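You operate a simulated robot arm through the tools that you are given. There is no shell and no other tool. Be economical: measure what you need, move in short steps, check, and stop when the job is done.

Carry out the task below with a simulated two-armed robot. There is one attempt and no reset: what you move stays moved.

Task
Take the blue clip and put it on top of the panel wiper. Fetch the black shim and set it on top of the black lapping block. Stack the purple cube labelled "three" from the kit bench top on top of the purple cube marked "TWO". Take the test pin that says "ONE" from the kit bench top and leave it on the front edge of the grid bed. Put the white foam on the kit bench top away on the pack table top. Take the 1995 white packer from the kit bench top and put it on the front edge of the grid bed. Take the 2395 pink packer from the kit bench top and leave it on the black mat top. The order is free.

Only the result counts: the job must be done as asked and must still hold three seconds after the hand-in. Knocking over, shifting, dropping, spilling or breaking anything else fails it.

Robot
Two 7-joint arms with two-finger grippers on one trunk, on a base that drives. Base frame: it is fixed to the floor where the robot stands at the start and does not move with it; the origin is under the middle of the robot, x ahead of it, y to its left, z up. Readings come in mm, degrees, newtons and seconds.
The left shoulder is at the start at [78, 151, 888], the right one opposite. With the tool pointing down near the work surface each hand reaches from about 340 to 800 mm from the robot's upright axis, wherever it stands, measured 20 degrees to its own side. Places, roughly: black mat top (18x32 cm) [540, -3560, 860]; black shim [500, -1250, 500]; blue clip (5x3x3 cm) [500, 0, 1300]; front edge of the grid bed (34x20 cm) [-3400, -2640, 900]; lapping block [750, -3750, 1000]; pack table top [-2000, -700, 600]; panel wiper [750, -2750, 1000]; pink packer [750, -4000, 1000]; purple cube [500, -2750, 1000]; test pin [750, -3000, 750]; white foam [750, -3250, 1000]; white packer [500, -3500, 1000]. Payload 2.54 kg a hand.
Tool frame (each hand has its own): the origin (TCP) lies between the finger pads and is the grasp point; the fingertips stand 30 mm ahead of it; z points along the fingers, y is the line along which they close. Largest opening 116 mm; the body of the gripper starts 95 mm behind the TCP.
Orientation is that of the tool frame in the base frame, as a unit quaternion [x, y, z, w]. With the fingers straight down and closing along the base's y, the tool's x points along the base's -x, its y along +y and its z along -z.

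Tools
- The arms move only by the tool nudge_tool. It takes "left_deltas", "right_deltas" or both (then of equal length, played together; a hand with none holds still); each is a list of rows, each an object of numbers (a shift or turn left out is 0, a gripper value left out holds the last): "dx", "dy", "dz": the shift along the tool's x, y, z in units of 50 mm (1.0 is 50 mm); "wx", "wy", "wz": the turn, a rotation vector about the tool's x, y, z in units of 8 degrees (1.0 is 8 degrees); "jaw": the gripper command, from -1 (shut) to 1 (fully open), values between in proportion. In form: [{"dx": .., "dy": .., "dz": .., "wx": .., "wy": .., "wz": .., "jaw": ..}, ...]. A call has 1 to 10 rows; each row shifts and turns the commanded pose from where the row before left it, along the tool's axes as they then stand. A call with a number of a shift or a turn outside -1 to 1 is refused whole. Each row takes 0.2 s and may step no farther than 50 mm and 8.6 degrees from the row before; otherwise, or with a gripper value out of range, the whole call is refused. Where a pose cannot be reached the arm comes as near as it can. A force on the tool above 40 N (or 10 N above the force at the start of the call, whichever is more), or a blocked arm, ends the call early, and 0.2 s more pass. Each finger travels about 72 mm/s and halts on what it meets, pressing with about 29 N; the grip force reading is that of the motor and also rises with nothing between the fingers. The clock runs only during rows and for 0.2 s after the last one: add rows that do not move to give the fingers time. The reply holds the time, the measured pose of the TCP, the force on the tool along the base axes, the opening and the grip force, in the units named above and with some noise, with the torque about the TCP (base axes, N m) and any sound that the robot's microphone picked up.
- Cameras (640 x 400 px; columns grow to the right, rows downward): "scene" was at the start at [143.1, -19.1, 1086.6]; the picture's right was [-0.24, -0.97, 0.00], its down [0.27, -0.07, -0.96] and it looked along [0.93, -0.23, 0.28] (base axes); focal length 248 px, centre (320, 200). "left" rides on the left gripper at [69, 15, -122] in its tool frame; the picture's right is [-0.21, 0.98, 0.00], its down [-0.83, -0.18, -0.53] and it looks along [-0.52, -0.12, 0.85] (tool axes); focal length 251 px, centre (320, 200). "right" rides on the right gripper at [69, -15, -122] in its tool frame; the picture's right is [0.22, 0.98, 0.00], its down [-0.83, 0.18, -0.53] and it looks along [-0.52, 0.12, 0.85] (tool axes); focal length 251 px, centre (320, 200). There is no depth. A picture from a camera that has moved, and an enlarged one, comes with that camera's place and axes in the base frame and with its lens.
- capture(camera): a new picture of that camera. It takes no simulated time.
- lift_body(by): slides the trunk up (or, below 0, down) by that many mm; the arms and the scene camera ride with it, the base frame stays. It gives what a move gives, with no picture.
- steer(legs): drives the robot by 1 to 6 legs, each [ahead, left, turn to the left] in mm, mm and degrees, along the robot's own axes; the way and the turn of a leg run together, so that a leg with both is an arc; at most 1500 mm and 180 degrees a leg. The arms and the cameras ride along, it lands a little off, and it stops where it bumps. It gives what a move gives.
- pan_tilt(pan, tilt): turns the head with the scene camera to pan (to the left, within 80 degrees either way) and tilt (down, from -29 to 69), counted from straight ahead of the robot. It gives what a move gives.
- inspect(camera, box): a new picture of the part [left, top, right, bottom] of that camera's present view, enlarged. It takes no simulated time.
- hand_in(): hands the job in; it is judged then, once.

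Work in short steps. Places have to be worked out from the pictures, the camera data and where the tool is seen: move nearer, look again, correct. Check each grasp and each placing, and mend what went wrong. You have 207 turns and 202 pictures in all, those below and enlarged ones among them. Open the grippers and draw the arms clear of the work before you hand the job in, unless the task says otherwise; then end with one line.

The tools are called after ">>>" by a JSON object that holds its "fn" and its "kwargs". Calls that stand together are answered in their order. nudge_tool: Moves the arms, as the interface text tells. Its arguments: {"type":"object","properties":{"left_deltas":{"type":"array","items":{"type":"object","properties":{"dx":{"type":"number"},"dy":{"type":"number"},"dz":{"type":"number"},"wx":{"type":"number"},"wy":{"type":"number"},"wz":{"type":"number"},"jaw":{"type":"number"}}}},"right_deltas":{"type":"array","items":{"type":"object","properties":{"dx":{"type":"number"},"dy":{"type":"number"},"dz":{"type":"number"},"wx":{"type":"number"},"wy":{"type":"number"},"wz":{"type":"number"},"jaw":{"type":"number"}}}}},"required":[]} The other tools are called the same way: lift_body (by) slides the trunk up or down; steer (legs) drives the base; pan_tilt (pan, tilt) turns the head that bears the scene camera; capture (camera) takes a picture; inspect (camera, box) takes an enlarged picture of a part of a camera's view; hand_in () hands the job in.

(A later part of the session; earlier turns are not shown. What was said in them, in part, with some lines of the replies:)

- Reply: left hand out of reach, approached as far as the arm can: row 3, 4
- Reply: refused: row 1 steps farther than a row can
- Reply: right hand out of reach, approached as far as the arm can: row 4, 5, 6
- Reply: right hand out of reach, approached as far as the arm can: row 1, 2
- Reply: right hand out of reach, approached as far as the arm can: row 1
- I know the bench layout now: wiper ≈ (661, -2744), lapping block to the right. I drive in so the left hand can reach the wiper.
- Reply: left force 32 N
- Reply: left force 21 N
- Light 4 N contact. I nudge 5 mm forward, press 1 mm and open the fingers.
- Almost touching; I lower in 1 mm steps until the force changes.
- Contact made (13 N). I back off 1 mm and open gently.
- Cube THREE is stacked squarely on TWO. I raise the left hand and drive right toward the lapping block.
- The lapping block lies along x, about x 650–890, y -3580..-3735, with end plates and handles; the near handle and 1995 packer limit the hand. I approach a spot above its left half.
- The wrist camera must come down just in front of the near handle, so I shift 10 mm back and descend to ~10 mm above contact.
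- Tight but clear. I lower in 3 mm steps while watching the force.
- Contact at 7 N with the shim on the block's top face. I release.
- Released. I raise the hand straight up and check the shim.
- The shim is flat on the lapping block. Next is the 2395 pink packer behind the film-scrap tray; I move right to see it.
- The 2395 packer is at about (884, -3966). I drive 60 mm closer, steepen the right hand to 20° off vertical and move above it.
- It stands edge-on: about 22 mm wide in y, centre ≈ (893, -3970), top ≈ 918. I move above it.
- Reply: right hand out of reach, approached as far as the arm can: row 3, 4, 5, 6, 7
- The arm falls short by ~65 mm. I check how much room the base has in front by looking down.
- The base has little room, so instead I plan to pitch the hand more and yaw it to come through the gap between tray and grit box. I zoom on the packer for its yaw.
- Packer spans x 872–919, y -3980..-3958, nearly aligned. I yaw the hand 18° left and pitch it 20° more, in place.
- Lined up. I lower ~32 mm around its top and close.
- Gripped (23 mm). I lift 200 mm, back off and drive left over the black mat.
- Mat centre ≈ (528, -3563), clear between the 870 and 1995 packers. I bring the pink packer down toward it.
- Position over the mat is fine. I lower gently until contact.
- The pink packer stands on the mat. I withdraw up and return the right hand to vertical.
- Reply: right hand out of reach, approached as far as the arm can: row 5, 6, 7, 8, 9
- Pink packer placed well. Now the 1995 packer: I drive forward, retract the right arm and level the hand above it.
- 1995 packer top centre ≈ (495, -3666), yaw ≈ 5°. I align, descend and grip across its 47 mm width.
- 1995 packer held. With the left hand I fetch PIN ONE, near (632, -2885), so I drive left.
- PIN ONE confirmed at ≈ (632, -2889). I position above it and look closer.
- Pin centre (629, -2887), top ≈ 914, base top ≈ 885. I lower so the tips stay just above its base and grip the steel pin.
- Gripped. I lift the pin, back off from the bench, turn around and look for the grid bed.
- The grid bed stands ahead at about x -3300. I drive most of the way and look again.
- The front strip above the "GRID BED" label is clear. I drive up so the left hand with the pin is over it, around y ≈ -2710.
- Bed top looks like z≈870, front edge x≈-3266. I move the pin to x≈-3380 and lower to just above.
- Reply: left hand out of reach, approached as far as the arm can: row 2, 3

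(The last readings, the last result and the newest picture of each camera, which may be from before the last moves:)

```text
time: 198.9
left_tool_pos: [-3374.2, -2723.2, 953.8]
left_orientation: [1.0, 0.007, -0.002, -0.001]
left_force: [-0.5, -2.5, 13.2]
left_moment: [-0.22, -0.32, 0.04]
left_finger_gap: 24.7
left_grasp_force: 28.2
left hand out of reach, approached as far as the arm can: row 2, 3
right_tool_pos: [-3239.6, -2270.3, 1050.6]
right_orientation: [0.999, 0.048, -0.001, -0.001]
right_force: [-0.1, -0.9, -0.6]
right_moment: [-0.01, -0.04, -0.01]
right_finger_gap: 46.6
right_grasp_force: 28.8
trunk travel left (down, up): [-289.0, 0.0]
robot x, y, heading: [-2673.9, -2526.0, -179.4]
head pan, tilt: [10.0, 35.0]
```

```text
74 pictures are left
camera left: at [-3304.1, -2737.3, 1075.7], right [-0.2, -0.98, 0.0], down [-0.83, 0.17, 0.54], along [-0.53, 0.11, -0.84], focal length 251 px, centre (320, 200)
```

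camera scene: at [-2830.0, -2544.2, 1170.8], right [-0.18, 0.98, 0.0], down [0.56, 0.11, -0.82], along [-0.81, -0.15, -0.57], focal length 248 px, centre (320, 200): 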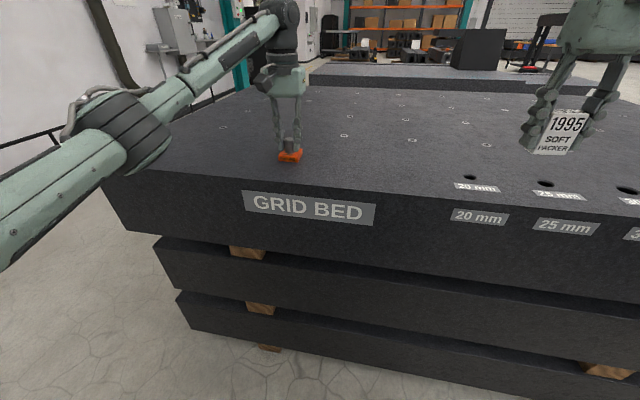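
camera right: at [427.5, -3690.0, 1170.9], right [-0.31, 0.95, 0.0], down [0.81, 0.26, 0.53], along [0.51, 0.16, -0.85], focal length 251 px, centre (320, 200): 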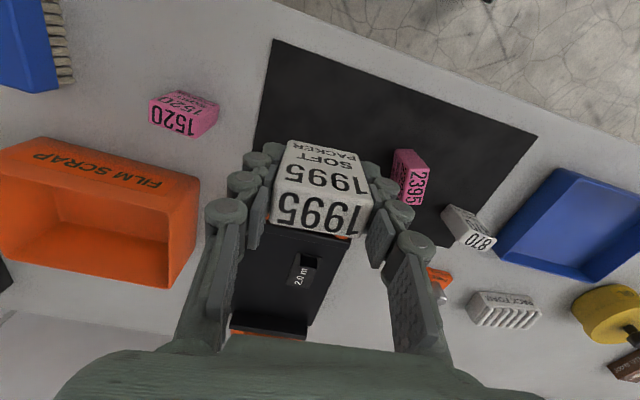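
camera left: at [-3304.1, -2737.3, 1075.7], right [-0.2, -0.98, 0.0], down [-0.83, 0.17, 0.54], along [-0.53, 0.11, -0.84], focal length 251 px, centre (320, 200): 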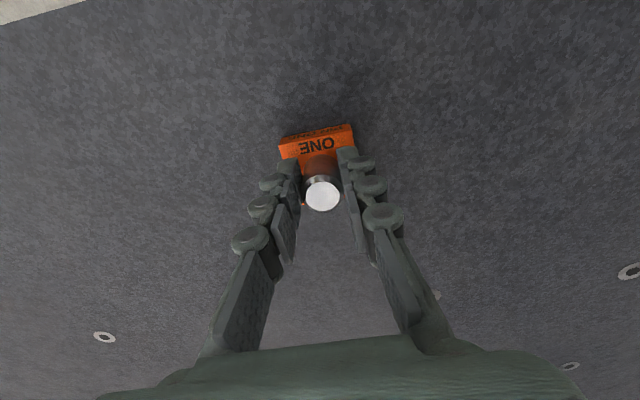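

The pin is already touching the bed (13 N; top at ≈ 897). I ease up slightly and release.

>>> {"fn": "nudge_tool", "kwargs": {"left_deltas": [{"dz": -0.05}, {}, {"jaw": -0.4}, {"jaw": -0.2}, {"jaw": 0.1}, {}]}}

>>> {"fn": "nudge_tool", "kwargs": {"left_deltas": [{"dz": -0.5}, {"dz": -0.9}, {"dz": -0.9}, {"dz": -0.9}, {}]}}

>>> {"fn": "inspect", "kwargs": {"camera": "scene", "box": [200, 90, 400, 215]}}

```text
time: 200.3
left_tool_pos: [-3375.9, -2722.9, 955.0]
left_orientation: [1.0, 0.005, 0.0, 0.0]
left_force: [0.7, 0.3, -0.1]
left_moment: [0.01, 0.03, 0.02]
left_finger_gap: 64.0
left_grasp_force: 0.1
right_tool_pos: [-3241.0, -2270.6, 1049.3]
right_orientation: [0.999, 0.048, 0.0, -0.001]
right_force: [0.9, 0.3, -0.5]
right_moment: [-0.02, -0.01, 0.02]
right_finger_gap: 46.7
right_grasp_force: 29.2
trunk travel left (down, up): [-289.0, 0.0]
robot x, y, heading: [-2676.1, -2525.9, -179.5]
head pan, tilt: [10.0, 35.0]
```

```text
time: 201.5
left_tool_pos: [-3372.4, -2722.8, 1113.9]
left_orientation: [1.0, 0.005, 0.001, 0.0]
left_force: [0.5, 0.2, -0.5]
left_moment: [0.06, 0.0, -0.02]
left_finger_gap: 63.7
left_grasp_force: 0.0
left hand out of reach, approached as far as the arm can: row 4
right_tool_pos: [-3241.2, -2271.8, 1049.5]
right_orientation: [0.999, 0.048, 0.002, -0.001]
right_force: [0.6, 0.3, -1.2]
right_moment: [-0.02, -0.01, 0.02]
right_finger_gap: 46.5
right_grasp_force: 28.9
trunk travel left (down, up): [-289.0, 0.0]
robot x, y, heading: [-2671.6, -2526.9, -179.5]
head pan, tilt: [10.0, 35.0]
```

```text
3.20 times, centred on (300, 152) of scene
camera zoom: at [-2831.8, -2544.6, 1170.1], right [-0.18, 0.98, 0.0], down [0.56, 0.11, -0.82], along [-0.8, -0.15, -0.57], focal length 792 px, centre (384, 352)
```

zoom: 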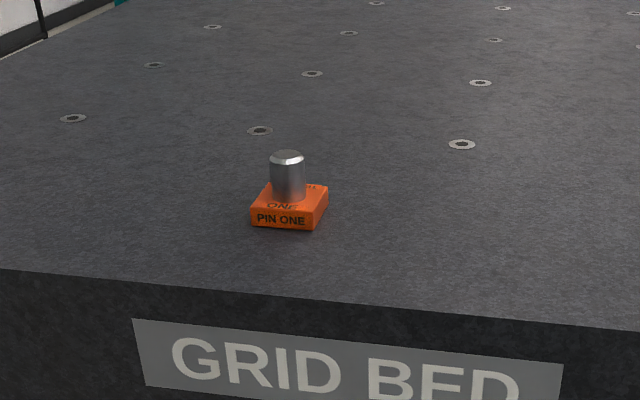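

PIN ONE stands on the front edge. Now I shift left so the right hand with the 1995 packer comes to y≈-2600.

>>> {"fn": "steer", "kwargs": {"legs": [[0, 325, 0], [60, 0, 0]]}}

>>> {"fn": "pan_tilt", "kwargs": {"pan": -15, "tilt": 35}}

>>> {"fn": "capture", "kwargs": {"camera": "scene"}}

```text
time: 205.8
left_tool_pos: [-3429.5, -3051.6, 1113.3]
left_orientation: [1.0, 0.007, 0.002, -0.001]
left_force: [-0.1, 0.8, -1.3]
left_moment: [0.01, -0.03, -0.01]
left_finger_gap: 63.7
left_grasp_force: 0.1
right_tool_pos: [-3301.0, -2599.3, 1049.9]
right_orientation: [0.999, 0.049, 0.001, -0.001]
right_force: [-0.6, 0.1, -1.7]
right_moment: [-0.02, -0.03, -0.01]
right_finger_gap: 46.5
right_grasp_force: 28.7
trunk travel left (down, up): [-289.0, 0.0]
robot x, y, heading: [-2731.5, -2852.2, -179.2]
head pan, tilt: [10.0, 35.0]
```

```text
time: 206.7
left_tool_pos: [-3429.0, -3051.2, 1113.4]
left_orientation: [1.0, 0.007, 0.001, 0.001]
left_force: [-0.1, 0.1, -0.1]
left_moment: [0.0, 0.05, 0.02]
left_finger_gap: 63.8
left_grasp_force: 0.1
right_tool_pos: [-3299.0, -2599.3, 1050.3]
right_orientation: [0.999, 0.048, 0.0, 0.0]
right_force: [0.0, 0.4, -0.3]
right_moment: [0.0, 0.0, -0.01]
right_finger_gap: 46.7
right_grasp_force: 28.6
trunk travel left (down, up): [-289.0, 0.0]
robot x, y, heading: [-2730.2, -2853.3, -179.4]
head pan, tilt: [-15.0, 35.0]
```

```text
72 pictures are left
camera scene: at [-2887.3, -2834.0, 1170.2], right [0.25, 0.97, 0.0], down [0.56, -0.14, -0.82], along [-0.79, 0.2, -0.57], focal length 248 px, centre (320, 200)
```

scene: 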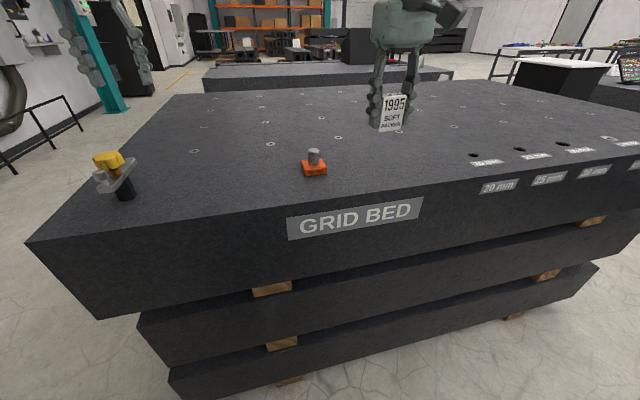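

I move the packer forward 75 mm and lower to about 8 mm above the bed.

>>> {"fn": "nudge_tool", "kwargs": {"right_deltas": [{"dx": -0.8}, {"dx": -0.7}, {"dz": 0.9}, {"dz": 0.9}, {"dz": 0.22}, {}]}}

>>> {"fn": "inspect", "kwargs": {"camera": "scene", "box": [280, 100, 440, 200]}}

```text
time: 208.1
left_tool_pos: [-3428.2, -3050.7, 1114.4]
left_orientation: [1.0, 0.007, 0.001, 0.001]
left_force: [-0.7, -0.6, 0.5]
left_moment: [-0.04, -0.01, 0.01]
left_finger_gap: 63.8
left_grasp_force: 0.1
right_tool_pos: [-3374.3, -2606.0, 947.7]
right_orientation: [0.999, 0.048, 0.001, -0.001]
right_force: [1.0, -0.3, -0.2]
right_moment: [0.0, 0.01, 0.01]
right_finger_gap: 46.4
right_grasp_force: 28.6
trunk travel left (down, up): [-289.0, 0.0]
robot x, y, heading: [-2733.7, -2853.9, -179.2]
head pan, tilt: [-15.0, 35.0]
```

```text
4.00 times, centred on (360, 150) of scene
camera zoom: at [-2887.3, -2833.9, 1170.2], right [0.25, 0.97, 0.0], down [0.56, -0.14, -0.82], along [-0.79, 0.2, -0.57], focal length 990 px, centre (160, 400)
```

zoom: 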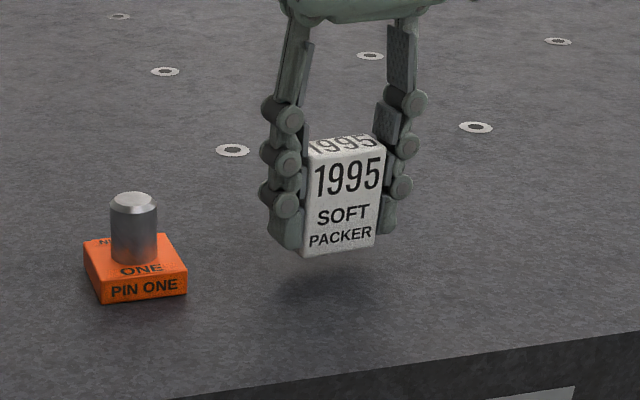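

>>> {"fn": "nudge_tool", "kwargs": {"right_deltas": [{"dz": 0.08}, {"dz": 0.05}, {"dz": 0.04}, {}]}}

>>> {"fn": "inspect", "kwargs": {"camera": "scene", "box": [280, 100, 440, 200]}}

```text
time: 209.1
left_tool_pos: [-3429.7, -3051.7, 1114.1]
left_orientation: [1.0, 0.007, 0.001, 0.0]
left_force: [-0.3, -0.2, 0.1]
left_moment: [-0.01, 0.0, 0.0]
left_finger_gap: 63.8
left_grasp_force: 0.0
right_tool_pos: [-3373.3, -2607.1, 940.0]
right_orientation: [0.999, 0.049, -0.001, -0.001]
right_force: [0.4, 1.0, -1.5]
right_moment: [0.01, -0.04, -0.02]
right_finger_gap: 46.7
right_grasp_force: 29.1
trunk travel left (down, up): [-289.0, 0.0]
robot x, y, heading: [-2732.1, -2854.6, -179.2]
head pan, tilt: [-15.0, 35.0]
```

```text
4.00 times, centred on (360, 150) of scene
camera zoom: at [-2887.2, -2833.9, 1170.2], right [0.25, 0.97, 0.0], down [0.56, -0.14, -0.82], along [-0.79, 0.2, -0.57], focal length 990 px, centre (160, 400)
```

zoom: 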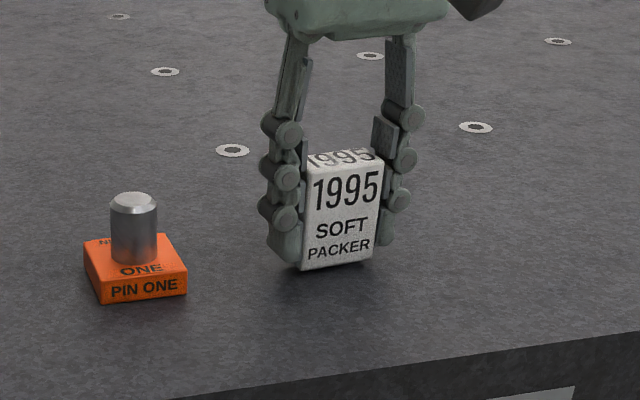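

Nearly touching; two more small steps, then release on contact.

>>> {"fn": "nudge_tool", "kwargs": {"right_deltas": [{"dz": 0.03}, {"dz": 0.02}, {}]}}

```text
time: 209.9
left_tool_pos: [-3428.9, -3052.2, 1114.7]
left_orientation: [1.0, 0.008, 0.0, 0.0]
left_force: [-0.3, 0.4, 0.0]
left_moment: [-0.01, -0.01, -0.01]
left_finger_gap: 63.7
left_grasp_force: 0.0
right_tool_pos: [-3373.2, -2606.9, 936.9]
right_orientation: [0.999, 0.049, 0.0, -0.001]
right_force: [0.4, -0.1, -1.6]
right_moment: [-0.03, -0.04, 0.02]
right_finger_gap: 47.0
right_grasp_force: 29.4
trunk travel left (down, up): [-289.0, 0.0]
robot x, y, heading: [-2733.5, -2854.1, -179.1]
head pan, tilt: [-15.0, 35.0]
```

>>> {"fn": "nudge_tool", "kwargs": {"right_deltas": [{"dz": 0.03}, {"dz": 0.02}, {}]}}

>>> {"fn": "inspect", "kwargs": {"camera": "scene", "box": [320, 120, 420, 182]}}

```text
time: 210.7
left_tool_pos: [-3428.9, -3051.5, 1114.1]
left_orientation: [1.0, 0.008, 0.0, 0.0]
left_force: [0.0, -0.1, -1.1]
left_moment: [0.04, 0.01, -0.03]
left_finger_gap: 63.7
left_grasp_force: 0.1
right_tool_pos: [-3372.6, -2607.2, 938.3]
right_orientation: [0.999, 0.048, -0.002, -0.001]
right_force: [3.0, -0.4, 5.3]
right_moment: [-0.12, -0.14, 0.01]
right_finger_gap: 46.6
right_grasp_force: 29.0
trunk travel left (down, up): [-289.0, 0.0]
robot x, y, heading: [-2734.0, -2856.2, -179.3]
head pan, tilt: [-15.0, 35.0]
```

```text
6.40 times, centred on (370, 151) of scene
camera zoom: at [-2886.5, -2834.1, 1170.4], right [0.25, 0.97, 0.0], down [0.56, -0.14, -0.82], along [-0.79, 0.2, -0.57], focal length 1585 px, centre (0, 514)
```

zoom: 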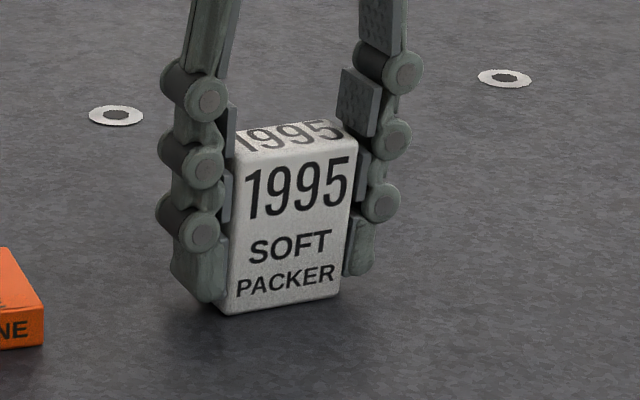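

Contact. I release and rise.

>>> {"fn": "nudge_tool", "kwargs": {"right_deltas": [{}, {"jaw": -0.1}, {"jaw": 0.1}, {"jaw": 0.3}, {}]}}

>>> {"fn": "nudge_tool", "kwargs": {"right_deltas": [{"dz": -0.5}, {"dz": -0.9}, {"dz": -0.9}, {"dz": -0.9}, {}]}}

>>> {"fn": "inspect", "kwargs": {"camera": "scene", "box": [240, 80, 440, 205]}}

```text
time: 211.9
left_tool_pos: [-3430.0, -3051.6, 1114.3]
left_orientation: [1.0, 0.007, 0.0, 0.0]
left_force: [0.8, -0.3, 0.1]
left_moment: [0.02, 0.01, 0.0]
left_finger_gap: 64.0
left_grasp_force: 0.0
right_tool_pos: [-3373.6, -2605.5, 935.2]
right_orientation: [0.999, 0.049, 0.001, -0.001]
right_force: [-0.2, 0.1, -0.4]
right_moment: [0.03, 0.0, -0.03]
right_finger_gap: 75.4
right_grasp_force: 0.1
trunk travel left (down, up): [-289.0, 0.0]
robot x, y, heading: [-2732.7, -2857.2, -179.4]
head pan, tilt: [-15.0, 35.0]
```

```text
time: 213.1
left_tool_pos: [-3428.8, -3051.3, 1114.0]
left_orientation: [1.0, 0.007, 0.001, 0.001]
left_force: [0.2, -0.1, 0.2]
left_moment: [-0.01, -0.01, 0.0]
left_finger_gap: 63.9
left_grasp_force: 0.2
right_tool_pos: [-3365.6, -2603.9, 1092.8]
right_orientation: [0.999, 0.048, 0.001, -0.001]
right_force: [-0.7, -0.5, 0.0]
right_moment: [0.01, -0.04, -0.01]
right_finger_gap: 75.2
right_grasp_force: 0.1
right hand out of reach, approached as far as the arm can: row 4
trunk travel left (down, up): [-289.0, 0.0]
robot x, y, heading: [-2729.0, -2854.9, -179.1]
head pan, tilt: [-15.0, 35.0]
```

```text
3.20 times, centred on (340, 142) of scene
camera zoom: at [-2887.5, -2833.9, 1170.2], right [0.25, 0.97, 0.0], down [0.56, -0.14, -0.82], along [-0.79, 0.2, -0.57], focal length 792 px, centre (256, 384)
```

zoom: 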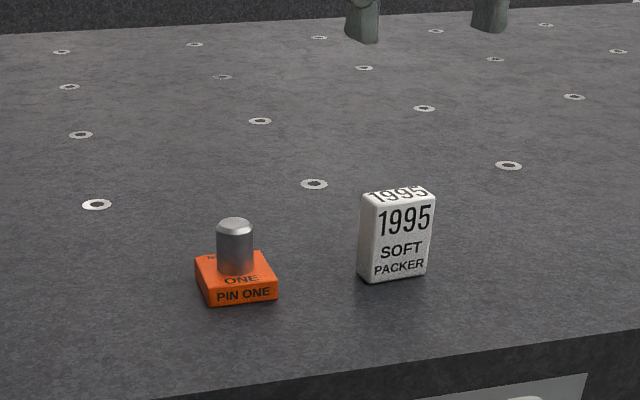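

Both are placed on the front edge. I drive back to the kit bench for the white foam.

>>> {"fn": "steer", "kwargs": {"legs": [[-600, 0, 0], [0, 0, 179.3], [1300, -590, 0]]}}

>>> {"fn": "pan_tilt", "kwargs": {"pan": 0, "tilt": 15}}

>>> {"fn": "capture", "kwargs": {"camera": "scene"}}

```text
time: 230.7
left_tool_pos: [-119.0, -3213.0, 1112.5]
left_orientation: [-0.002, 1.0, -0.001, -0.001]
left_force: [0.4, -0.7, 0.0]
left_moment: [-0.01, 0.03, 0.02]
left_finger_gap: 63.6
left_grasp_force: 0.1
right_tool_pos: [-186.6, -3659.3, 1091.9]
right_orientation: [-0.043, 0.999, -0.001, 0.0]
right_force: [0.3, -0.4, 0.8]
right_moment: [-0.06, 0.03, -0.01]
right_finger_gap: 75.6
right_grasp_force: 0.0
trunk travel left (down, up): [-289.0, 0.0]
robot x, y, heading: [-815.9, -3402.0, 0.1]
head pan, tilt: [-15.0, 35.0]
```

```text
time: 231.6
left_tool_pos: [-119.3, -3213.3, 1114.2]
left_orientation: [-0.002, 1.0, 0.0, -0.001]
left_force: [0.9, -0.5, 0.4]
left_moment: [-0.02, 0.01, 0.0]
left_finger_gap: 63.9
left_grasp_force: 0.1
right_tool_pos: [-188.3, -3658.7, 1092.6]
right_orientation: [-0.043, 0.999, -0.002, 0.0]
right_force: [0.1, 0.2, 0.0]
right_moment: [-0.01, 0.01, -0.03]
right_finger_gap: 75.5
right_grasp_force: 0.1
trunk travel left (down, up): [-289.0, 0.0]
robot x, y, heading: [-819.9, -3408.8, 0.1]
head pan, tilt: [0.0, 15.0]
```

```text
67 pictures are left
camera scene: at [-658.9, -3402.2, 1202.2], right [0.0, -1.0, 0.0], down [-0.26, 0.0, -0.97], along [0.97, 0.0, -0.26], focal length 248 px, centre (320, 200)
```

scene: 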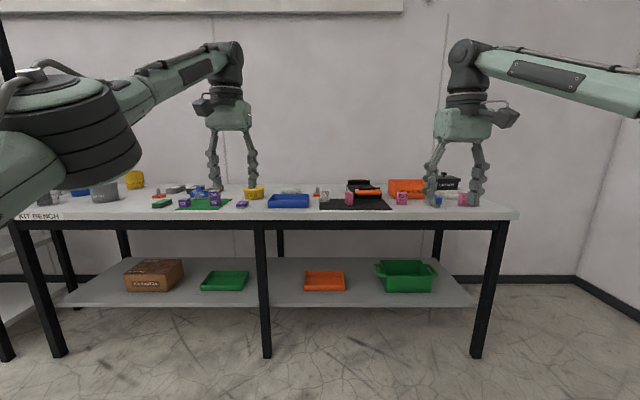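

>>> {"fn": "steer", "kwargs": {"legs": [[830, 0, 0]]}}

>>> {"fn": "capture", "kwargs": {"camera": "left"}}

>>> {"fn": "pan_tilt", "kwargs": {"pan": 15, "tilt": 38}}

>>> {"fn": "capture", "kwargs": {"camera": "scene"}}

```text
time: 235.9
left_tool_pos: [704.4, -3220.2, 1113.8]
left_orientation: [0.002, 1.0, -0.001, -0.001]
left_force: [0.5, -0.5, 0.0]
left_moment: [-0.02, 0.02, 0.0]
left_finger_gap: 63.7
left_grasp_force: 0.0
right_tool_pos: [631.9, -3665.4, 1093.1]
right_orientation: [-0.039, 0.999, -0.002, 0.0]
right_force: [0.3, 0.1, -0.3]
right_moment: [-0.01, -0.01, -0.01]
right_finger_gap: 75.5
right_grasp_force: 0.0
trunk travel left (down, up): [-289.0, 0.0]
robot x, y, heading: [5.2, -3402.6, -0.5]
head pan, tilt: [0.0, 15.0]
```

```text
66 pictures are left
camera left: at [636.0, -3204.6, 1235.6], right [0.22, 0.98, 0.0], down [0.83, -0.18, 0.53], along [0.52, -0.12, -0.85], focal length 251 px, centre (320, 200)
```

left: 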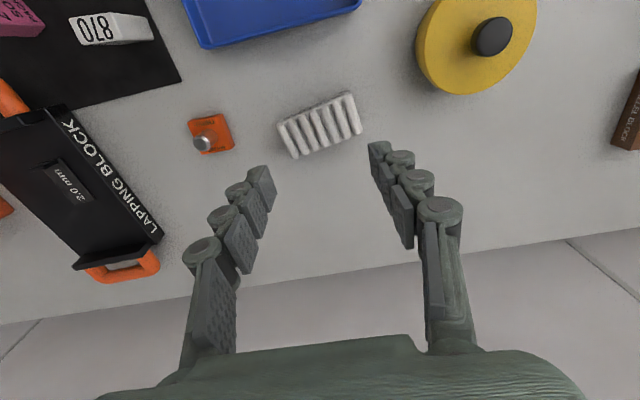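

```text
time: 236.8
left_tool_pos: [704.8, -3219.6, 1114.4]
left_orientation: [0.003, 1.0, 0.001, -0.001]
left_force: [-0.2, -0.3, -0.6]
left_moment: [0.02, -0.01, -0.04]
left_finger_gap: 63.7
left_grasp_force: 0.1
right_tool_pos: [632.5, -3666.3, 1092.7]
right_orientation: [-0.039, 0.999, 0.0, 0.0]
right_force: [0.7, -0.2, 0.1]
right_moment: [0.02, -0.04, 0.01]
right_finger_gap: 75.6
right_grasp_force: 0.1
trunk travel left (down, up): [-289.0, 0.0]
robot x, y, heading: [2.8, -3403.0, -0.5]
head pan, tilt: [15.0, 38.0]
```

```text
65 pictures are left
camera scene: at [153.0, -3382.7, 1165.8], right [0.25, -0.97, 0.0], down [-0.6, -0.16, -0.79], along [0.76, 0.2, -0.62], focal length 248 px, centre (320, 200)
```

scene: 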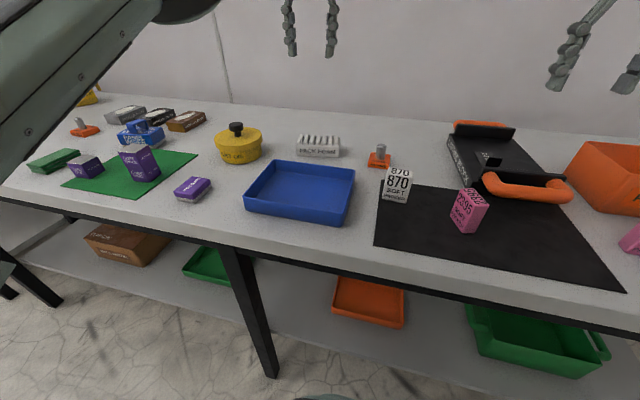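

>>> {"fn": "inspect", "kwargs": {"camera": "left", "box": [240, 70, 400, 170]}}

>>> {"fn": "inspect", "kwargs": {"camera": "scene", "box": [260, 110, 380, 185]}}

```text
4.00 times, centred on (320, 120) of left
camera zoom: at [635.7, -3204.7, 1235.8], right [0.22, 0.98, 0.0], down [0.83, -0.18, 0.53], along [0.52, -0.12, -0.85], focal length 1006 px, centre (320, 520)
```

zoom: 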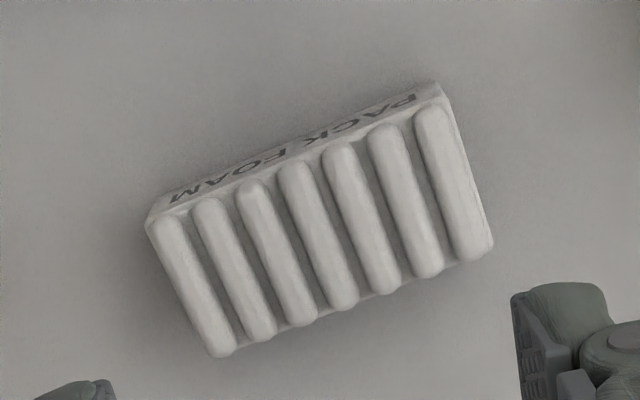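

```text
5.33 times, centred on (320, 148) of scene
camera zoom: at [153.0, -3382.7, 1165.8], right [0.25, -0.97, 0.0], down [-0.6, -0.16, -0.79], along [0.76, 0.2, -0.62], focal length 1320 px, centre (320, 480)
```

zoom: 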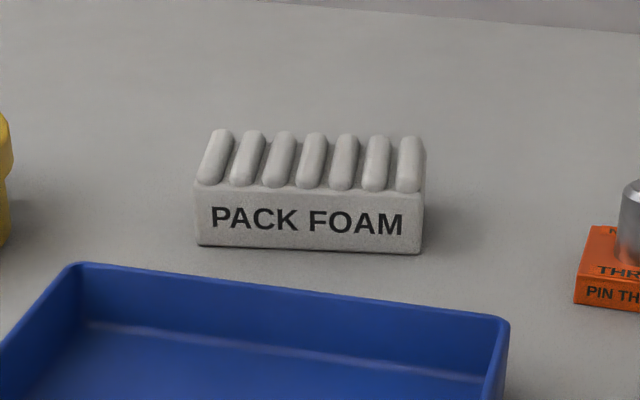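

Foam centre ≈ (732, -3227), about 101×53 mm, long axis along y with ~10° yaw. I drive 40 mm closer, lower, and rotate the hand to grip across the short side.

>>> {"fn": "steer", "kwargs": {"legs": [[40, 0, 0.4]]}}

>>> {"fn": "nudge_tool", "kwargs": {"left_deltas": [{"dz": 0.9}, {"dz": 0.9, "jaw": 0.7}, {"wz": 1}, {"wz": 1}, {"wz": 1}, {"wz": 1}, {"wz": 1}, {"wz": 1}, {"wz": 1}, {"wz": 1}]}}

>>> {"fn": "nudge_tool", "kwargs": {"left_deltas": [{"wz": 1}, {"wz": 1}, {}]}}

>>> {"fn": "capture", "kwargs": {"camera": "left"}}

```text
time: 237.7
left_tool_pos: [743.7, -3215.2, 1112.5]
left_orientation: [-0.002, 1.0, 0.0, -0.002]
left_force: [0.7, -0.1, -0.8]
left_moment: [0.02, 0.07, 0.02]
left_finger_gap: 64.0
left_grasp_force: 0.0
right_tool_pos: [674.6, -3661.7, 1091.3]
right_orientation: [-0.043, 0.999, -0.001, -0.001]
right_force: [0.1, -0.2, -0.8]
right_moment: [-0.01, 0.08, 0.0]
right_finger_gap: 75.3
right_grasp_force: 0.1
trunk travel left (down, up): [-289.0, 0.0]
robot x, y, heading: [38.2, -3403.1, 0.0]
head pan, tilt: [15.0, 38.0]
```

```text
time: 239.9
left_tool_pos: [741.9, -3214.8, 1024.4]
left_orientation: [0.53, 0.848, -0.001, -0.001]
left_force: [-0.5, -0.4, 0.2]
left_moment: [0.01, -0.03, 0.01]
left_finger_gap: 98.7
left_grasp_force: 0.0
right_tool_pos: [673.7, -3662.5, 1092.9]
right_orientation: [-0.043, 0.999, 0.0, -0.001]
right_force: [-0.1, -0.6, 0.6]
right_moment: [0.01, 0.01, 0.03]
right_finger_gap: 75.6
right_grasp_force: 0.1
trunk travel left (down, up): [-289.0, 0.0]
robot x, y, heading: [44.5, -3401.2, 0.1]
head pan, tilt: [15.0, 38.0]
```

```text
time: 240.7
left_tool_pos: [742.7, -3214.7, 1024.5]
left_orientation: [0.643, 0.766, 0.0, -0.001]
left_force: [-0.1, -0.7, -0.5]
left_moment: [-0.01, 0.01, 0.01]
left_finger_gap: 98.5
left_grasp_force: 0.1
right_tool_pos: [673.0, -3662.0, 1093.7]
right_orientation: [-0.043, 0.999, 0.0, 0.0]
right_force: [-0.2, 0.0, -0.9]
right_moment: [0.0, -0.02, 0.02]
right_finger_gap: 75.4
right_grasp_force: 0.1
trunk travel left (down, up): [-289.0, 0.0]
robot x, y, heading: [42.6, -3401.4, 0.0]
head pan, tilt: [15.0, 38.0]
```

```text
62 pictures are left
camera left: at [745.8, -3144.8, 1145.3], right [1.0, -0.04, 0.0], down [-0.03, -0.84, 0.53], along [-0.02, -0.53, -0.85], focal length 251 px, centre (320, 200)
```

left: 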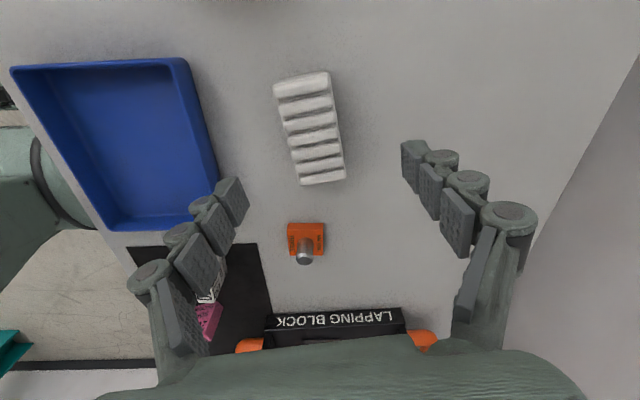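

Aligned to within a few mm. I descend and close on the foam.

>>> {"fn": "nudge_tool", "kwargs": {"left_deltas": [{"dx": -0.09, "dy": -0.18}, {"dz": 0.9}, {"dz": 0.9}, {"dz": 0.8}, {}]}}

>>> {"fn": "capture", "kwargs": {"camera": "left"}}

```text
time: 241.9
left_tool_pos: [735.9, -3223.8, 892.1]
left_orientation: [0.642, 0.766, 0.0, 0.0]
left_force: [-0.8, 1.0, -0.7]
left_moment: [-0.01, 0.01, 0.0]
left_finger_gap: 98.7
left_grasp_force: 0.1
right_tool_pos: [672.6, -3661.1, 1092.2]
right_orientation: [-0.043, 0.999, -0.001, 0.0]
right_force: [-0.3, 0.4, 0.0]
right_moment: [0.02, -0.02, -0.01]
right_finger_gap: 75.5
right_grasp_force: 0.0
trunk travel left (down, up): [-289.0, 0.0]
robot x, y, heading: [43.1, -3404.3, -0.1]
head pan, tilt: [15.0, 38.0]
```

```text
61 pictures are left
camera left: at [739.0, -3152.4, 1013.0], right [1.0, -0.04, 0.0], down [-0.03, -0.84, 0.53], along [-0.02, -0.53, -0.85], focal length 251 px, centre (320, 200)
```

left: 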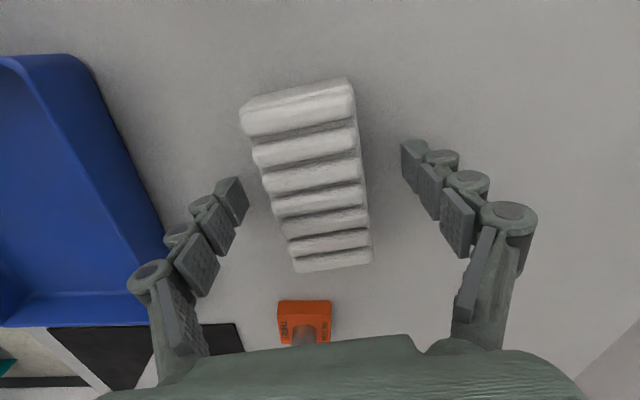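

>>> {"fn": "nudge_tool", "kwargs": {"left_deltas": [{"jaw": 0.2}, {"jaw": -0.2}, {"jaw": -1}, {}, {}]}}

>>> {"fn": "nudge_tool", "kwargs": {"left_deltas": [{"dz": -0.4}, {"dz": -0.9}, {"dz": -0.9}, {"dz": -0.9}, {}]}}

>>> {"fn": "capture", "kwargs": {"camera": "left"}}

```text
time: 243.1
left_tool_pos: [735.2, -3221.4, 890.6]
left_orientation: [0.642, 0.766, -0.001, 0.0]
left_force: [-0.3, 0.0, 1.3]
left_moment: [0.02, -0.01, -0.05]
left_finger_gap: 53.3
left_grasp_force: 29.2
right_tool_pos: [672.9, -3662.2, 1092.1]
right_orientation: [-0.043, 0.999, -0.001, 0.0]
right_force: [0.4, -0.6, -0.1]
right_moment: [0.01, 0.02, -0.02]
right_finger_gap: 75.2
right_grasp_force: 0.0
trunk travel left (down, up): [-289.0, 0.0]
robot x, y, heading: [41.3, -3403.8, -0.1]
head pan, tilt: [15.0, 38.0]
```

```text
time: 244.3
left_tool_pos: [737.5, -3219.6, 1048.7]
left_orientation: [0.643, 0.766, -0.001, -0.001]
left_force: [0.6, 0.0, 0.4]
left_moment: [-0.03, 0.01, 0.02]
left_finger_gap: 53.3
left_grasp_force: 28.5
right_tool_pos: [673.8, -3661.9, 1092.7]
right_orientation: [-0.043, 0.999, -0.001, 0.0]
right_force: [-1.2, -0.2, -0.6]
right_moment: [0.0, -0.02, -0.02]
right_finger_gap: 75.0
right_grasp_force: 0.2
trunk travel left (down, up): [-289.0, 0.0]
robot x, y, heading: [42.5, -3405.6, -0.0]
head pan, tilt: [15.0, 38.0]
```

```text
60 pictures are left
camera left: at [741.3, -3148.5, 1169.5], right [1.0, -0.04, 0.0], down [-0.03, -0.84, 0.53], along [-0.02, -0.53, -0.84], focal length 251 px, centre (320, 200)
```

left: 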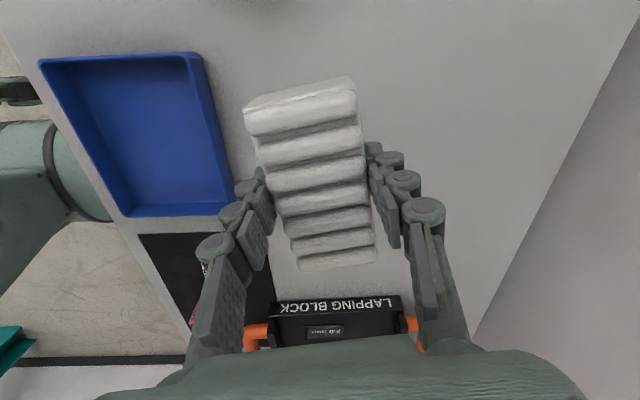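

Foam held. I back away, turn toward the pack table and look for it.

>>> {"fn": "steer", "kwargs": {"legs": [[-750, 0, 0], [0, 0, 120]]}}

>>> {"fn": "pan_tilt", "kwargs": {"pan": 0, "tilt": 12}}

>>> {"fn": "capture", "kwargs": {"camera": "scene"}}

```text
time: 253.7
left_tool_pos: [-1247.6, -2913.2, 1047.7]
left_orientation: [-0.36, 0.933, 0.0, 0.001]
left_force: [0.7, 0.1, -0.7]
left_moment: [0.01, 0.03, -0.02]
left_finger_gap: 53.3
left_grasp_force: 29.0
right_tool_pos: [-838.5, -2733.1, 1092.9]
right_orientation: [0.895, -0.446, 0.0, -0.001]
right_force: [0.7, 0.5, -0.1]
right_moment: [0.03, -0.02, -0.02]
right_finger_gap: 75.4
right_grasp_force: 0.0
trunk travel left (down, up): [-289.0, 0.0]
robot x, y, heading: [-722.4, -3401.8, 122.2]
head pan, tilt: [15.0, 38.0]
```

```text
time: 254.6
left_tool_pos: [-1248.1, -2912.5, 1048.6]
left_orientation: [-0.36, 0.933, -0.001, 0.0]
left_force: [0.0, 0.4, -0.5]
left_moment: [0.06, 0.01, -0.02]
left_finger_gap: 53.5
left_grasp_force: 29.4
right_tool_pos: [-839.0, -2732.0, 1091.7]
right_orientation: [0.895, -0.447, 0.0, -0.001]
right_force: [-0.5, 0.0, 0.5]
right_moment: [-0.01, -0.02, -0.01]
right_finger_gap: 75.5
right_grasp_force: 0.1
trunk travel left (down, up): [-289.0, 0.0]
robot x, y, heading: [-724.3, -3404.2, 122.0]
head pan, tilt: [0.0, 12.0]
```

```text
59 pictures are left
camera scene: at [-810.1, -3267.0, 1207.1], right [0.85, 0.53, 0.0], down [0.11, -0.18, -0.98], along [-0.52, 0.83, -0.21], focal length 248 px, centre (320, 200)
```

scene: 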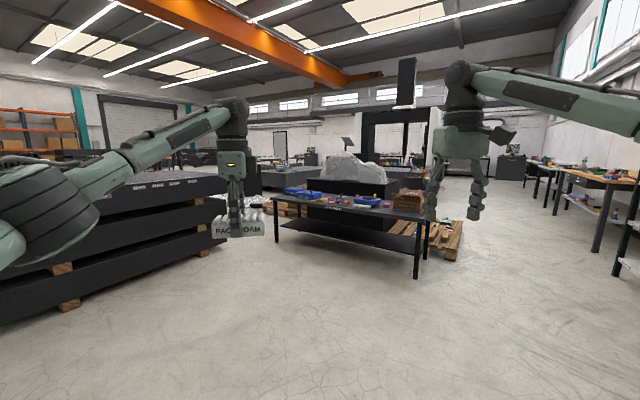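

The dark table ahead (front edge y≈-990, x -2890..-1174) is the pack table. I zoom in for its label and free space.

>>> {"fn": "inspect", "kwargs": {"camera": "scene", "box": [250, 160, 450, 285]}}

```text
3.20 times, centred on (350, 222) of scene
camera zoom: at [-810.1, -3267.0, 1207.1], right [0.85, 0.53, 0.0], down [0.11, -0.18, -0.98], along [-0.52, 0.83, -0.21], focal length 792 px, centre (224, 128)
```

zoom: 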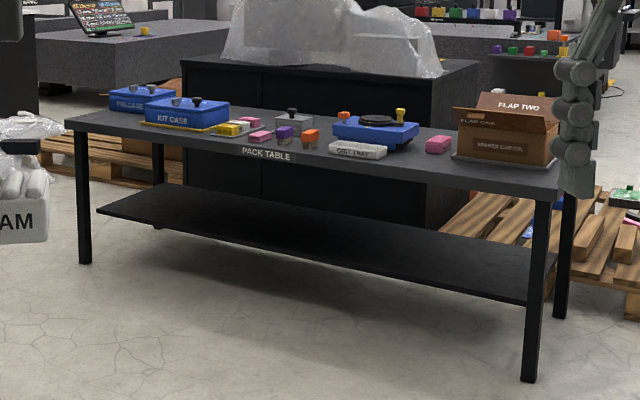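

>>> {"fn": "steer", "kwargs": {"legs": [[1000, -40, 0], [880, -35, 0], [0, 0, -32]]}}

>>> {"fn": "pan_tilt", "kwargs": {"pan": 0, "tilt": 30}}

>>> {"fn": "capture", "kwargs": {"camera": "scene"}}

```text
time: 265.8
left_tool_pos: [-1842.1, -1043.4, 1049.0]
left_orientation: [-0.081, 0.997, -0.001, 0.0]
left_force: [1.1, 0.2, -0.1]
left_moment: [0.03, 0.05, 0.01]
left_finger_gap: 53.3
left_grasp_force: 29.2
right_tool_pos: [-1400.0, -1115.8, 1092.2]
right_orientation: [0.731, -0.682, 0.001, -0.001]
right_force: [0.3, -0.5, -1.2]
right_moment: [0.01, -0.01, -0.04]
right_finger_gap: 75.1
right_grasp_force: 0.1
trunk travel left (down, up): [-289.0, 0.0]
robot x, y, heading: [-1668.8, -1740.6, 89.2]
head pan, tilt: [0.0, 12.0]
```

```text
time: 266.6
left_tool_pos: [-1841.9, -1043.6, 1048.3]
left_orientation: [-0.081, 0.997, -0.001, 0.0]
left_force: [0.4, -0.3, 0.8]
left_moment: [0.01, -0.04, -0.01]
left_finger_gap: 53.6
left_grasp_force: 28.6
right_tool_pos: [-1399.6, -1116.5, 1094.0]
right_orientation: [0.731, -0.682, 0.001, -0.001]
right_force: [-0.3, 0.5, 0.0]
right_moment: [-0.03, -0.01, -0.03]
right_finger_gap: 75.2
right_grasp_force: 0.0
trunk travel left (down, up): [-289.0, 0.0]
robot x, y, heading: [-1668.0, -1740.6, 89.0]
head pan, tilt: [0.0, 30.0]
```

```text
57 pictures are left
camera scene: at [-1667.4, -1583.1, 1178.1], right [1.0, -0.01, 0.0], down [-0.01, -0.5, -0.87], along [0.01, 0.87, -0.5], focal length 248 px, centre (320, 200)
```

scene: 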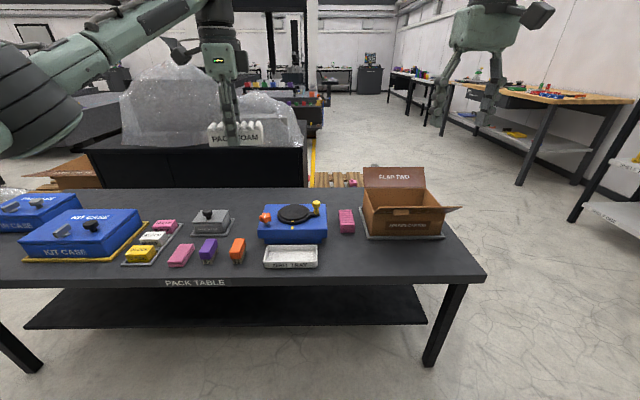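

The table top is at z≈600, and there's free space at about (-1440, -990) in front of the box. I drive right so the left hand is over it.

>>> {"fn": "steer", "kwargs": {"legs": [[50, -402, 0]]}}

>>> {"fn": "lift_body", "kwargs": {"by": -250}}

>>> {"fn": "pan_tilt", "kwargs": {"pan": 15, "tilt": 35}}

>>> {"fn": "capture", "kwargs": {"camera": "scene"}}

>>> {"fn": "capture", "kwargs": {"camera": "left"}}

```text
time: 271.0
left_tool_pos: [-1439.4, -1000.1, 1048.3]
left_orientation: [-0.083, 0.997, -0.001, 0.0]
left_force: [-0.8, 0.4, -0.1]
left_moment: [0.0, 0.0, -0.03]
left_finger_gap: 53.2
left_grasp_force: 29.1
right_tool_pos: [-997.1, -1068.8, 1092.9]
right_orientation: [0.732, -0.681, 0.001, 0.0]
right_force: [0.3, 0.6, -0.5]
right_moment: [-0.03, -0.01, -0.01]
right_finger_gap: 75.6
right_grasp_force: 0.0
trunk travel left (down, up): [-289.0, 0.0]
robot x, y, heading: [-1260.3, -1693.7, 89.2]
head pan, tilt: [0.0, 30.0]
```

```text
time: 273.6
left_tool_pos: [-1437.6, -999.1, 799.1]
left_orientation: [-0.082, 0.997, -0.001, 0.0]
left_force: [-1.0, 0.2, -0.8]
left_moment: [0.0, -0.01, 0.0]
left_finger_gap: 53.2
left_grasp_force: 28.7
right_tool_pos: [-996.1, -1070.5, 842.7]
right_orientation: [0.733, -0.68, 0.001, 0.0]
right_force: [-0.4, 0.5, 0.0]
right_moment: [-0.01, -0.02, 0.0]
right_finger_gap: 75.5
right_grasp_force: 0.0
trunk travel left (down, up): [-39.0, 250.0]
robot x, y, heading: [-1262.0, -1698.8, 89.5]
head pan, tilt: [0.0, 30.0]
```

```text
time: 274.4
left_tool_pos: [-1438.6, -998.6, 798.2]
left_orientation: [-0.082, 0.997, -0.001, 0.0]
left_force: [-0.6, -0.3, 0.4]
left_moment: [0.01, 0.0, 0.02]
left_finger_gap: 53.5
left_grasp_force: 29.2
right_tool_pos: [-996.6, -1069.2, 843.3]
right_orientation: [0.732, -0.681, 0.001, -0.001]
right_force: [0.0, 0.2, -0.2]
right_moment: [-0.01, -0.02, 0.0]
right_finger_gap: 75.4
right_grasp_force: 0.0
trunk travel left (down, up): [-39.0, 250.0]
robot x, y, heading: [-1260.9, -1696.9, 89.2]
head pan, tilt: [15.0, 35.0]
```

```text
56 pictures are left
camera scene: at [-1284.9, -1542.7, 920.3], right [0.97, 0.25, 0.0], down [0.14, -0.56, -0.82], along [-0.2, 0.79, -0.57], focal length 248 px, centre (320, 200)
```

scene: 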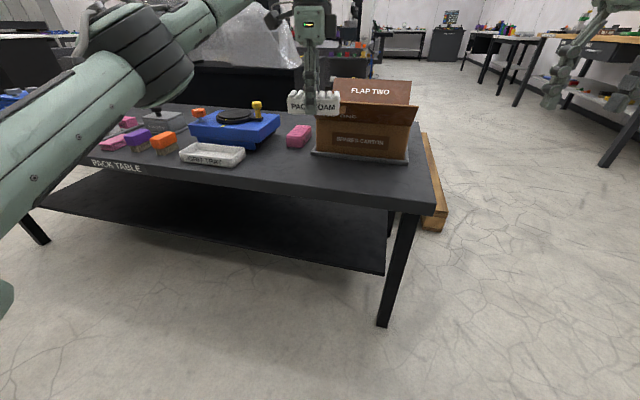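

```text
55 pictures are left
camera left: at [-1508.6, -994.9, 919.6], right [0.05, 1.0, 0.0], down [0.84, -0.04, 0.53], along [0.53, -0.03, -0.85], focal length 251 px, centre (320, 200)
```

left: 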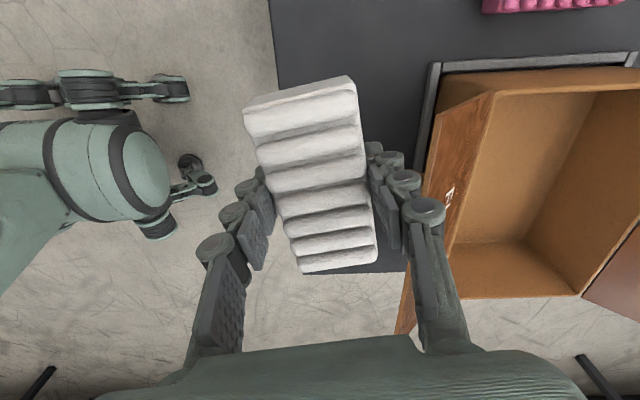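

Clear spot: table edge y≈-1043, box flap ≈ y -900. I nudge 8 mm inward and lower the foam.

>>> {"fn": "nudge_tool", "kwargs": {"left_deltas": [{"dy": 0.16, "dz": 0.7}, {"dz": 0.9}, {"dz": 0.9}, {"dz": 0.3}, {}]}}

>>> {"fn": "inspect", "kwargs": {"camera": "scene", "box": [230, 60, 430, 185]}}

```text
time: 275.6
left_tool_pos: [-1438.7, -991.2, 656.0]
left_orientation: [-0.082, 0.997, 0.001, 0.0]
left_force: [0.1, -0.4, -0.5]
left_moment: [-0.03, 0.04, 0.01]
left_finger_gap: 53.6
left_grasp_force: 29.2
right_tool_pos: [-996.7, -1068.1, 842.5]
right_orientation: [0.733, -0.681, 0.0, -0.001]
right_force: [0.0, -0.1, -0.6]
right_moment: [0.0, 0.02, 0.0]
right_finger_gap: 75.2
right_grasp_force: 0.1
trunk travel left (down, up): [-39.0, 250.0]
robot x, y, heading: [-1262.1, -1691.6, 89.1]
head pan, tilt: [15.0, 35.0]
```

```text
3.20 times, centred on (330, 122) of scene
camera zoom: at [-1285.0, -1542.7, 920.3], right [0.97, 0.25, 0.0], down [0.14, -0.56, -0.82], along [-0.2, 0.79, -0.57], focal length 792 px, centre (288, 448)
```

zoom: 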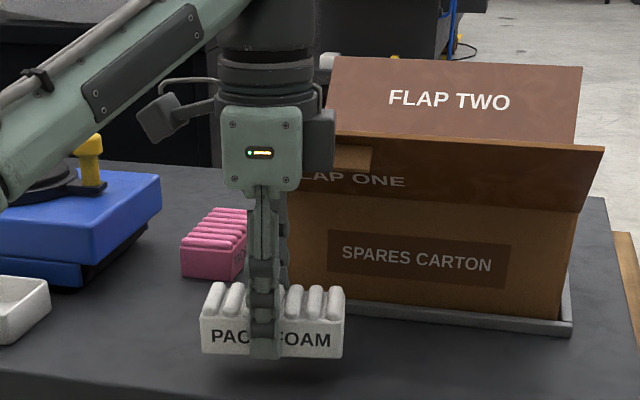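

>>> {"fn": "nudge_tool", "kwargs": {"left_deltas": [{"dz": 0.2}, {"dz": 0.1}, {"dz": 0.06}, {}]}}

>>> {"fn": "inspect", "kwargs": {"camera": "scene", "box": [230, 60, 430, 185]}}

```text
time: 276.6
left_tool_pos: [-1439.1, -992.5, 640.5]
left_orientation: [-0.082, 0.997, -0.001, -0.001]
left_force: [0.0, 0.2, 0.3]
left_moment: [0.01, 0.03, -0.02]
left_finger_gap: 53.4
left_grasp_force: 28.9
right_tool_pos: [-997.4, -1067.8, 842.4]
right_orientation: [0.733, -0.681, 0.001, -0.001]
right_force: [0.3, -0.1, 0.5]
right_moment: [-0.04, 0.02, 0.0]
right_finger_gap: 75.5
right_grasp_force: 0.1
trunk travel left (down, up): [-39.0, 250.0]
robot x, y, heading: [-1261.1, -1692.3, 89.3]
head pan, tilt: [15.0, 35.0]
```

```text
3.20 times, centred on (330, 122) of scene
camera zoom: at [-1285.0, -1542.7, 920.3], right [0.97, 0.25, 0.0], down [0.14, -0.56, -0.82], along [-0.2, 0.79, -0.57], focal length 792 px, centre (288, 448)
```

zoom: 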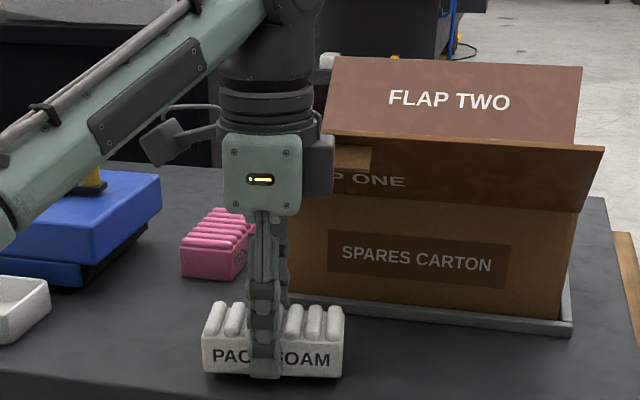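

>>> {"fn": "nudge_tool", "kwargs": {"left_deltas": [{"dz": 0.06}, {"dz": 0.05}, {}]}}

```text
time: 277.4
left_tool_pos: [-1437.8, -991.7, 633.7]
left_orientation: [-0.083, 0.997, 0.0, 0.0]
left_force: [-0.3, -0.9, -0.6]
left_moment: [0.0, 0.0, 0.02]
left_finger_gap: 53.2
left_grasp_force: 29.3
right_tool_pos: [-997.1, -1068.8, 843.1]
right_orientation: [0.733, -0.68, 0.0, 0.0]
right_force: [-1.2, 0.9, 0.3]
right_moment: [0.0, 0.05, -0.04]
right_finger_gap: 75.3
right_grasp_force: 0.0
trunk travel left (down, up): [-39.0, 250.0]
robot x, y, heading: [-1262.1, -1692.0, 89.3]
head pan, tilt: [15.0, 35.0]
```

>>> {"fn": "nudge_tool", "kwargs": {"left_deltas": [{"dz": 0.05}, {"dz": 0.05}, {}]}}

>>> {"fn": "inspect", "kwargs": {"camera": "scene", "box": [270, 130, 370, 192]}}

```text
time: 278.1
left_tool_pos: [-1441.0, -991.8, 631.6]
left_orientation: [-0.082, 0.997, 0.002, 0.0]
left_force: [-1.7, -0.9, 9.7]
left_moment: [-0.07, -0.05, -0.02]
left_finger_gap: 53.3
left_grasp_force: 28.9
right_tool_pos: [-996.8, -1069.1, 843.4]
right_orientation: [0.732, -0.681, -0.001, -0.001]
right_force: [-0.6, 0.4, 0.2]
right_moment: [-0.01, 0.02, 0.02]
right_finger_gap: 75.2
right_grasp_force: 0.0
trunk travel left (down, up): [-39.0, 250.0]
robot x, y, heading: [-1263.2, -1698.0, 89.1]
head pan, tilt: [15.0, 35.0]
```

```text
6.40 times, centred on (320, 161) of scene
camera zoom: at [-1284.9, -1543.5, 920.6], right [0.97, 0.25, 0.0], down [0.14, -0.55, -0.82], along [-0.2, 0.79, -0.57], focal length 1585 px, centre (320, 450)
```

zoom: 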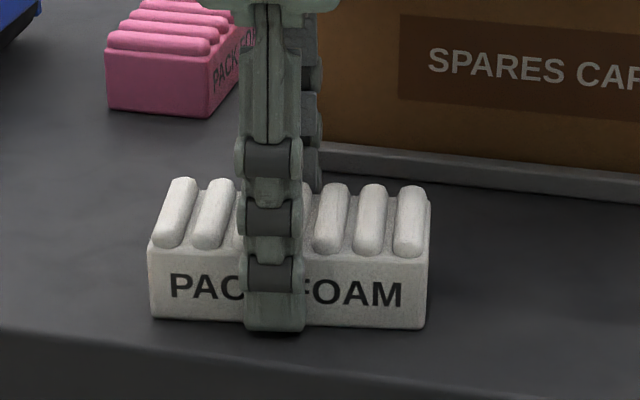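

Foam on the table (10 N). I release, rise straight up and check.

>>> {"fn": "nudge_tool", "kwargs": {"left_deltas": [{"dz": -0.04}, {"jaw": 0.05}, {"jaw": 0.25}, {}]}}

>>> {"fn": "nudge_tool", "kwargs": {"left_deltas": [{"dz": -0.4}, {"dz": -0.9}, {"dz": -0.9}, {"dz": -0.9}, {}]}}

>>> {"fn": "inspect", "kwargs": {"camera": "scene", "box": [230, 60, 430, 185]}}

```text
time: 279.1
left_tool_pos: [-1438.6, -991.2, 631.7]
left_orientation: [-0.081, 0.997, -0.001, 0.0]
left_force: [-0.7, 0.2, 0.5]
left_moment: [0.0, 0.02, 0.01]
left_finger_gap: 72.5
left_grasp_force: 0.1
right_tool_pos: [-996.0, -1068.8, 843.1]
right_orientation: [0.732, -0.681, 0.001, 0.0]
right_force: [0.5, 0.5, -0.5]
right_moment: [0.01, -0.03, -0.03]
right_finger_gap: 75.6
right_grasp_force: 0.0
trunk travel left (down, up): [-39.0, 250.0]
robot x, y, heading: [-1262.5, -1696.4, 89.2]
head pan, tilt: [15.0, 35.0]
```

```text
time: 280.4
left_tool_pos: [-1438.9, -989.8, 787.0]
left_orientation: [-0.083, 0.997, -0.001, 0.0]
left_force: [0.6, -0.5, 0.4]
left_moment: [0.0, -0.02, 0.0]
left_finger_gap: 72.5
left_grasp_force: 0.2
right_tool_pos: [-997.0, -1068.5, 842.3]
right_orientation: [0.733, -0.68, 0.001, 0.0]
right_force: [0.0, -0.6, -0.1]
right_moment: [0.0, -0.04, -0.01]
right_finger_gap: 75.4
right_grasp_force: 0.2
trunk travel left (down, up): [-39.0, 250.0]
robot x, y, heading: [-1261.7, -1694.5, 89.3]
head pan, tilt: [15.0, 35.0]
```

```text
3.20 times, centred on (330, 122) of scene
camera zoom: at [-1285.0, -1542.8, 920.3], right [0.97, 0.25, 0.0], down [0.14, -0.56, -0.82], along [-0.2, 0.79, -0.57], focal length 792 px, centre (288, 448)
```

zoom: 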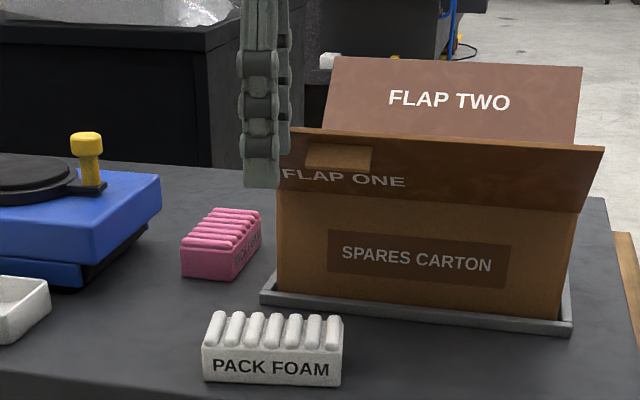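

The foam sits on the pack table. All seven jobs are done; I back the robot clear and open the grippers.

>>> {"fn": "steer", "kwargs": {"legs": [[-450, 0, 0]]}}

>>> {"fn": "nudge_tool", "kwargs": {"left_deltas": [{"jaw": 1}, {}, {}], "right_deltas": [{"jaw": 1}, {}, {}]}}

>>> {"fn": "capture", "kwargs": {"camera": "scene"}}

```text
time: 283.1
left_tool_pos: [-1441.6, -1442.4, 785.4]
left_orientation: [-0.081, 0.997, 0.0, 0.0]
left_force: [0.6, -0.2, -0.9]
left_moment: [0.0, 0.01, -0.02]
left_finger_gap: 72.3
left_grasp_force: 0.1
right_tool_pos: [-999.8, -1524.6, 842.6]
right_orientation: [0.731, -0.683, 0.001, 0.0]
right_force: [0.5, 0.3, 0.8]
right_moment: [0.02, 0.0, 0.01]
right_finger_gap: 75.5
right_grasp_force: 0.0
trunk travel left (down, up): [-39.0, 250.0]
robot x, y, heading: [-1269.1, -2146.3, 89.2]
head pan, tilt: [15.0, 35.0]
```

```text
time: 283.9
left_tool_pos: [-1441.9, -1442.3, 787.4]
left_orientation: [-0.08, 0.997, -0.001, 0.001]
left_force: [-0.7, -0.4, -0.2]
left_moment: [-0.02, 0.01, 0.0]
left_finger_gap: 116.1
left_grasp_force: 0.1
right_tool_pos: [-999.7, -1524.7, 843.2]
right_orientation: [0.731, -0.683, 0.001, -0.001]
right_force: [0.3, -0.1, 0.7]
right_moment: [0.0, 0.04, 0.0]
right_finger_gap: 116.2
right_grasp_force: 0.2
trunk travel left (down, up): [-39.0, 250.0]
robot x, y, heading: [-1269.0, -2146.9, 89.3]
head pan, tilt: [15.0, 35.0]
```

```text
50 pictures are left
camera scene: at [-1290.5, -1996.9, 920.3], right [0.97, 0.24, 0.0], down [0.14, -0.56, -0.82], along [-0.2, 0.79, -0.57], focal length 248 px, centre (320, 200)
```

scene: 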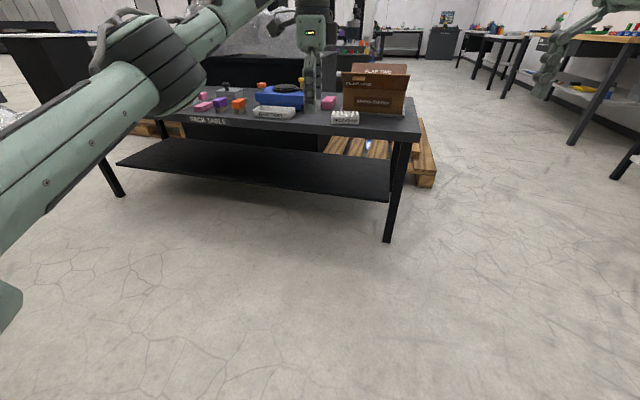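

Everything is in place, the grippers are open and empty, and the arms are clear. I hand the job in.

>>> {"fn": "hand_in", "kwargs": {}}

```text
The job is handed in.
```

All seven items were placed as asked, each checked by camera after release, and the job is handed in.
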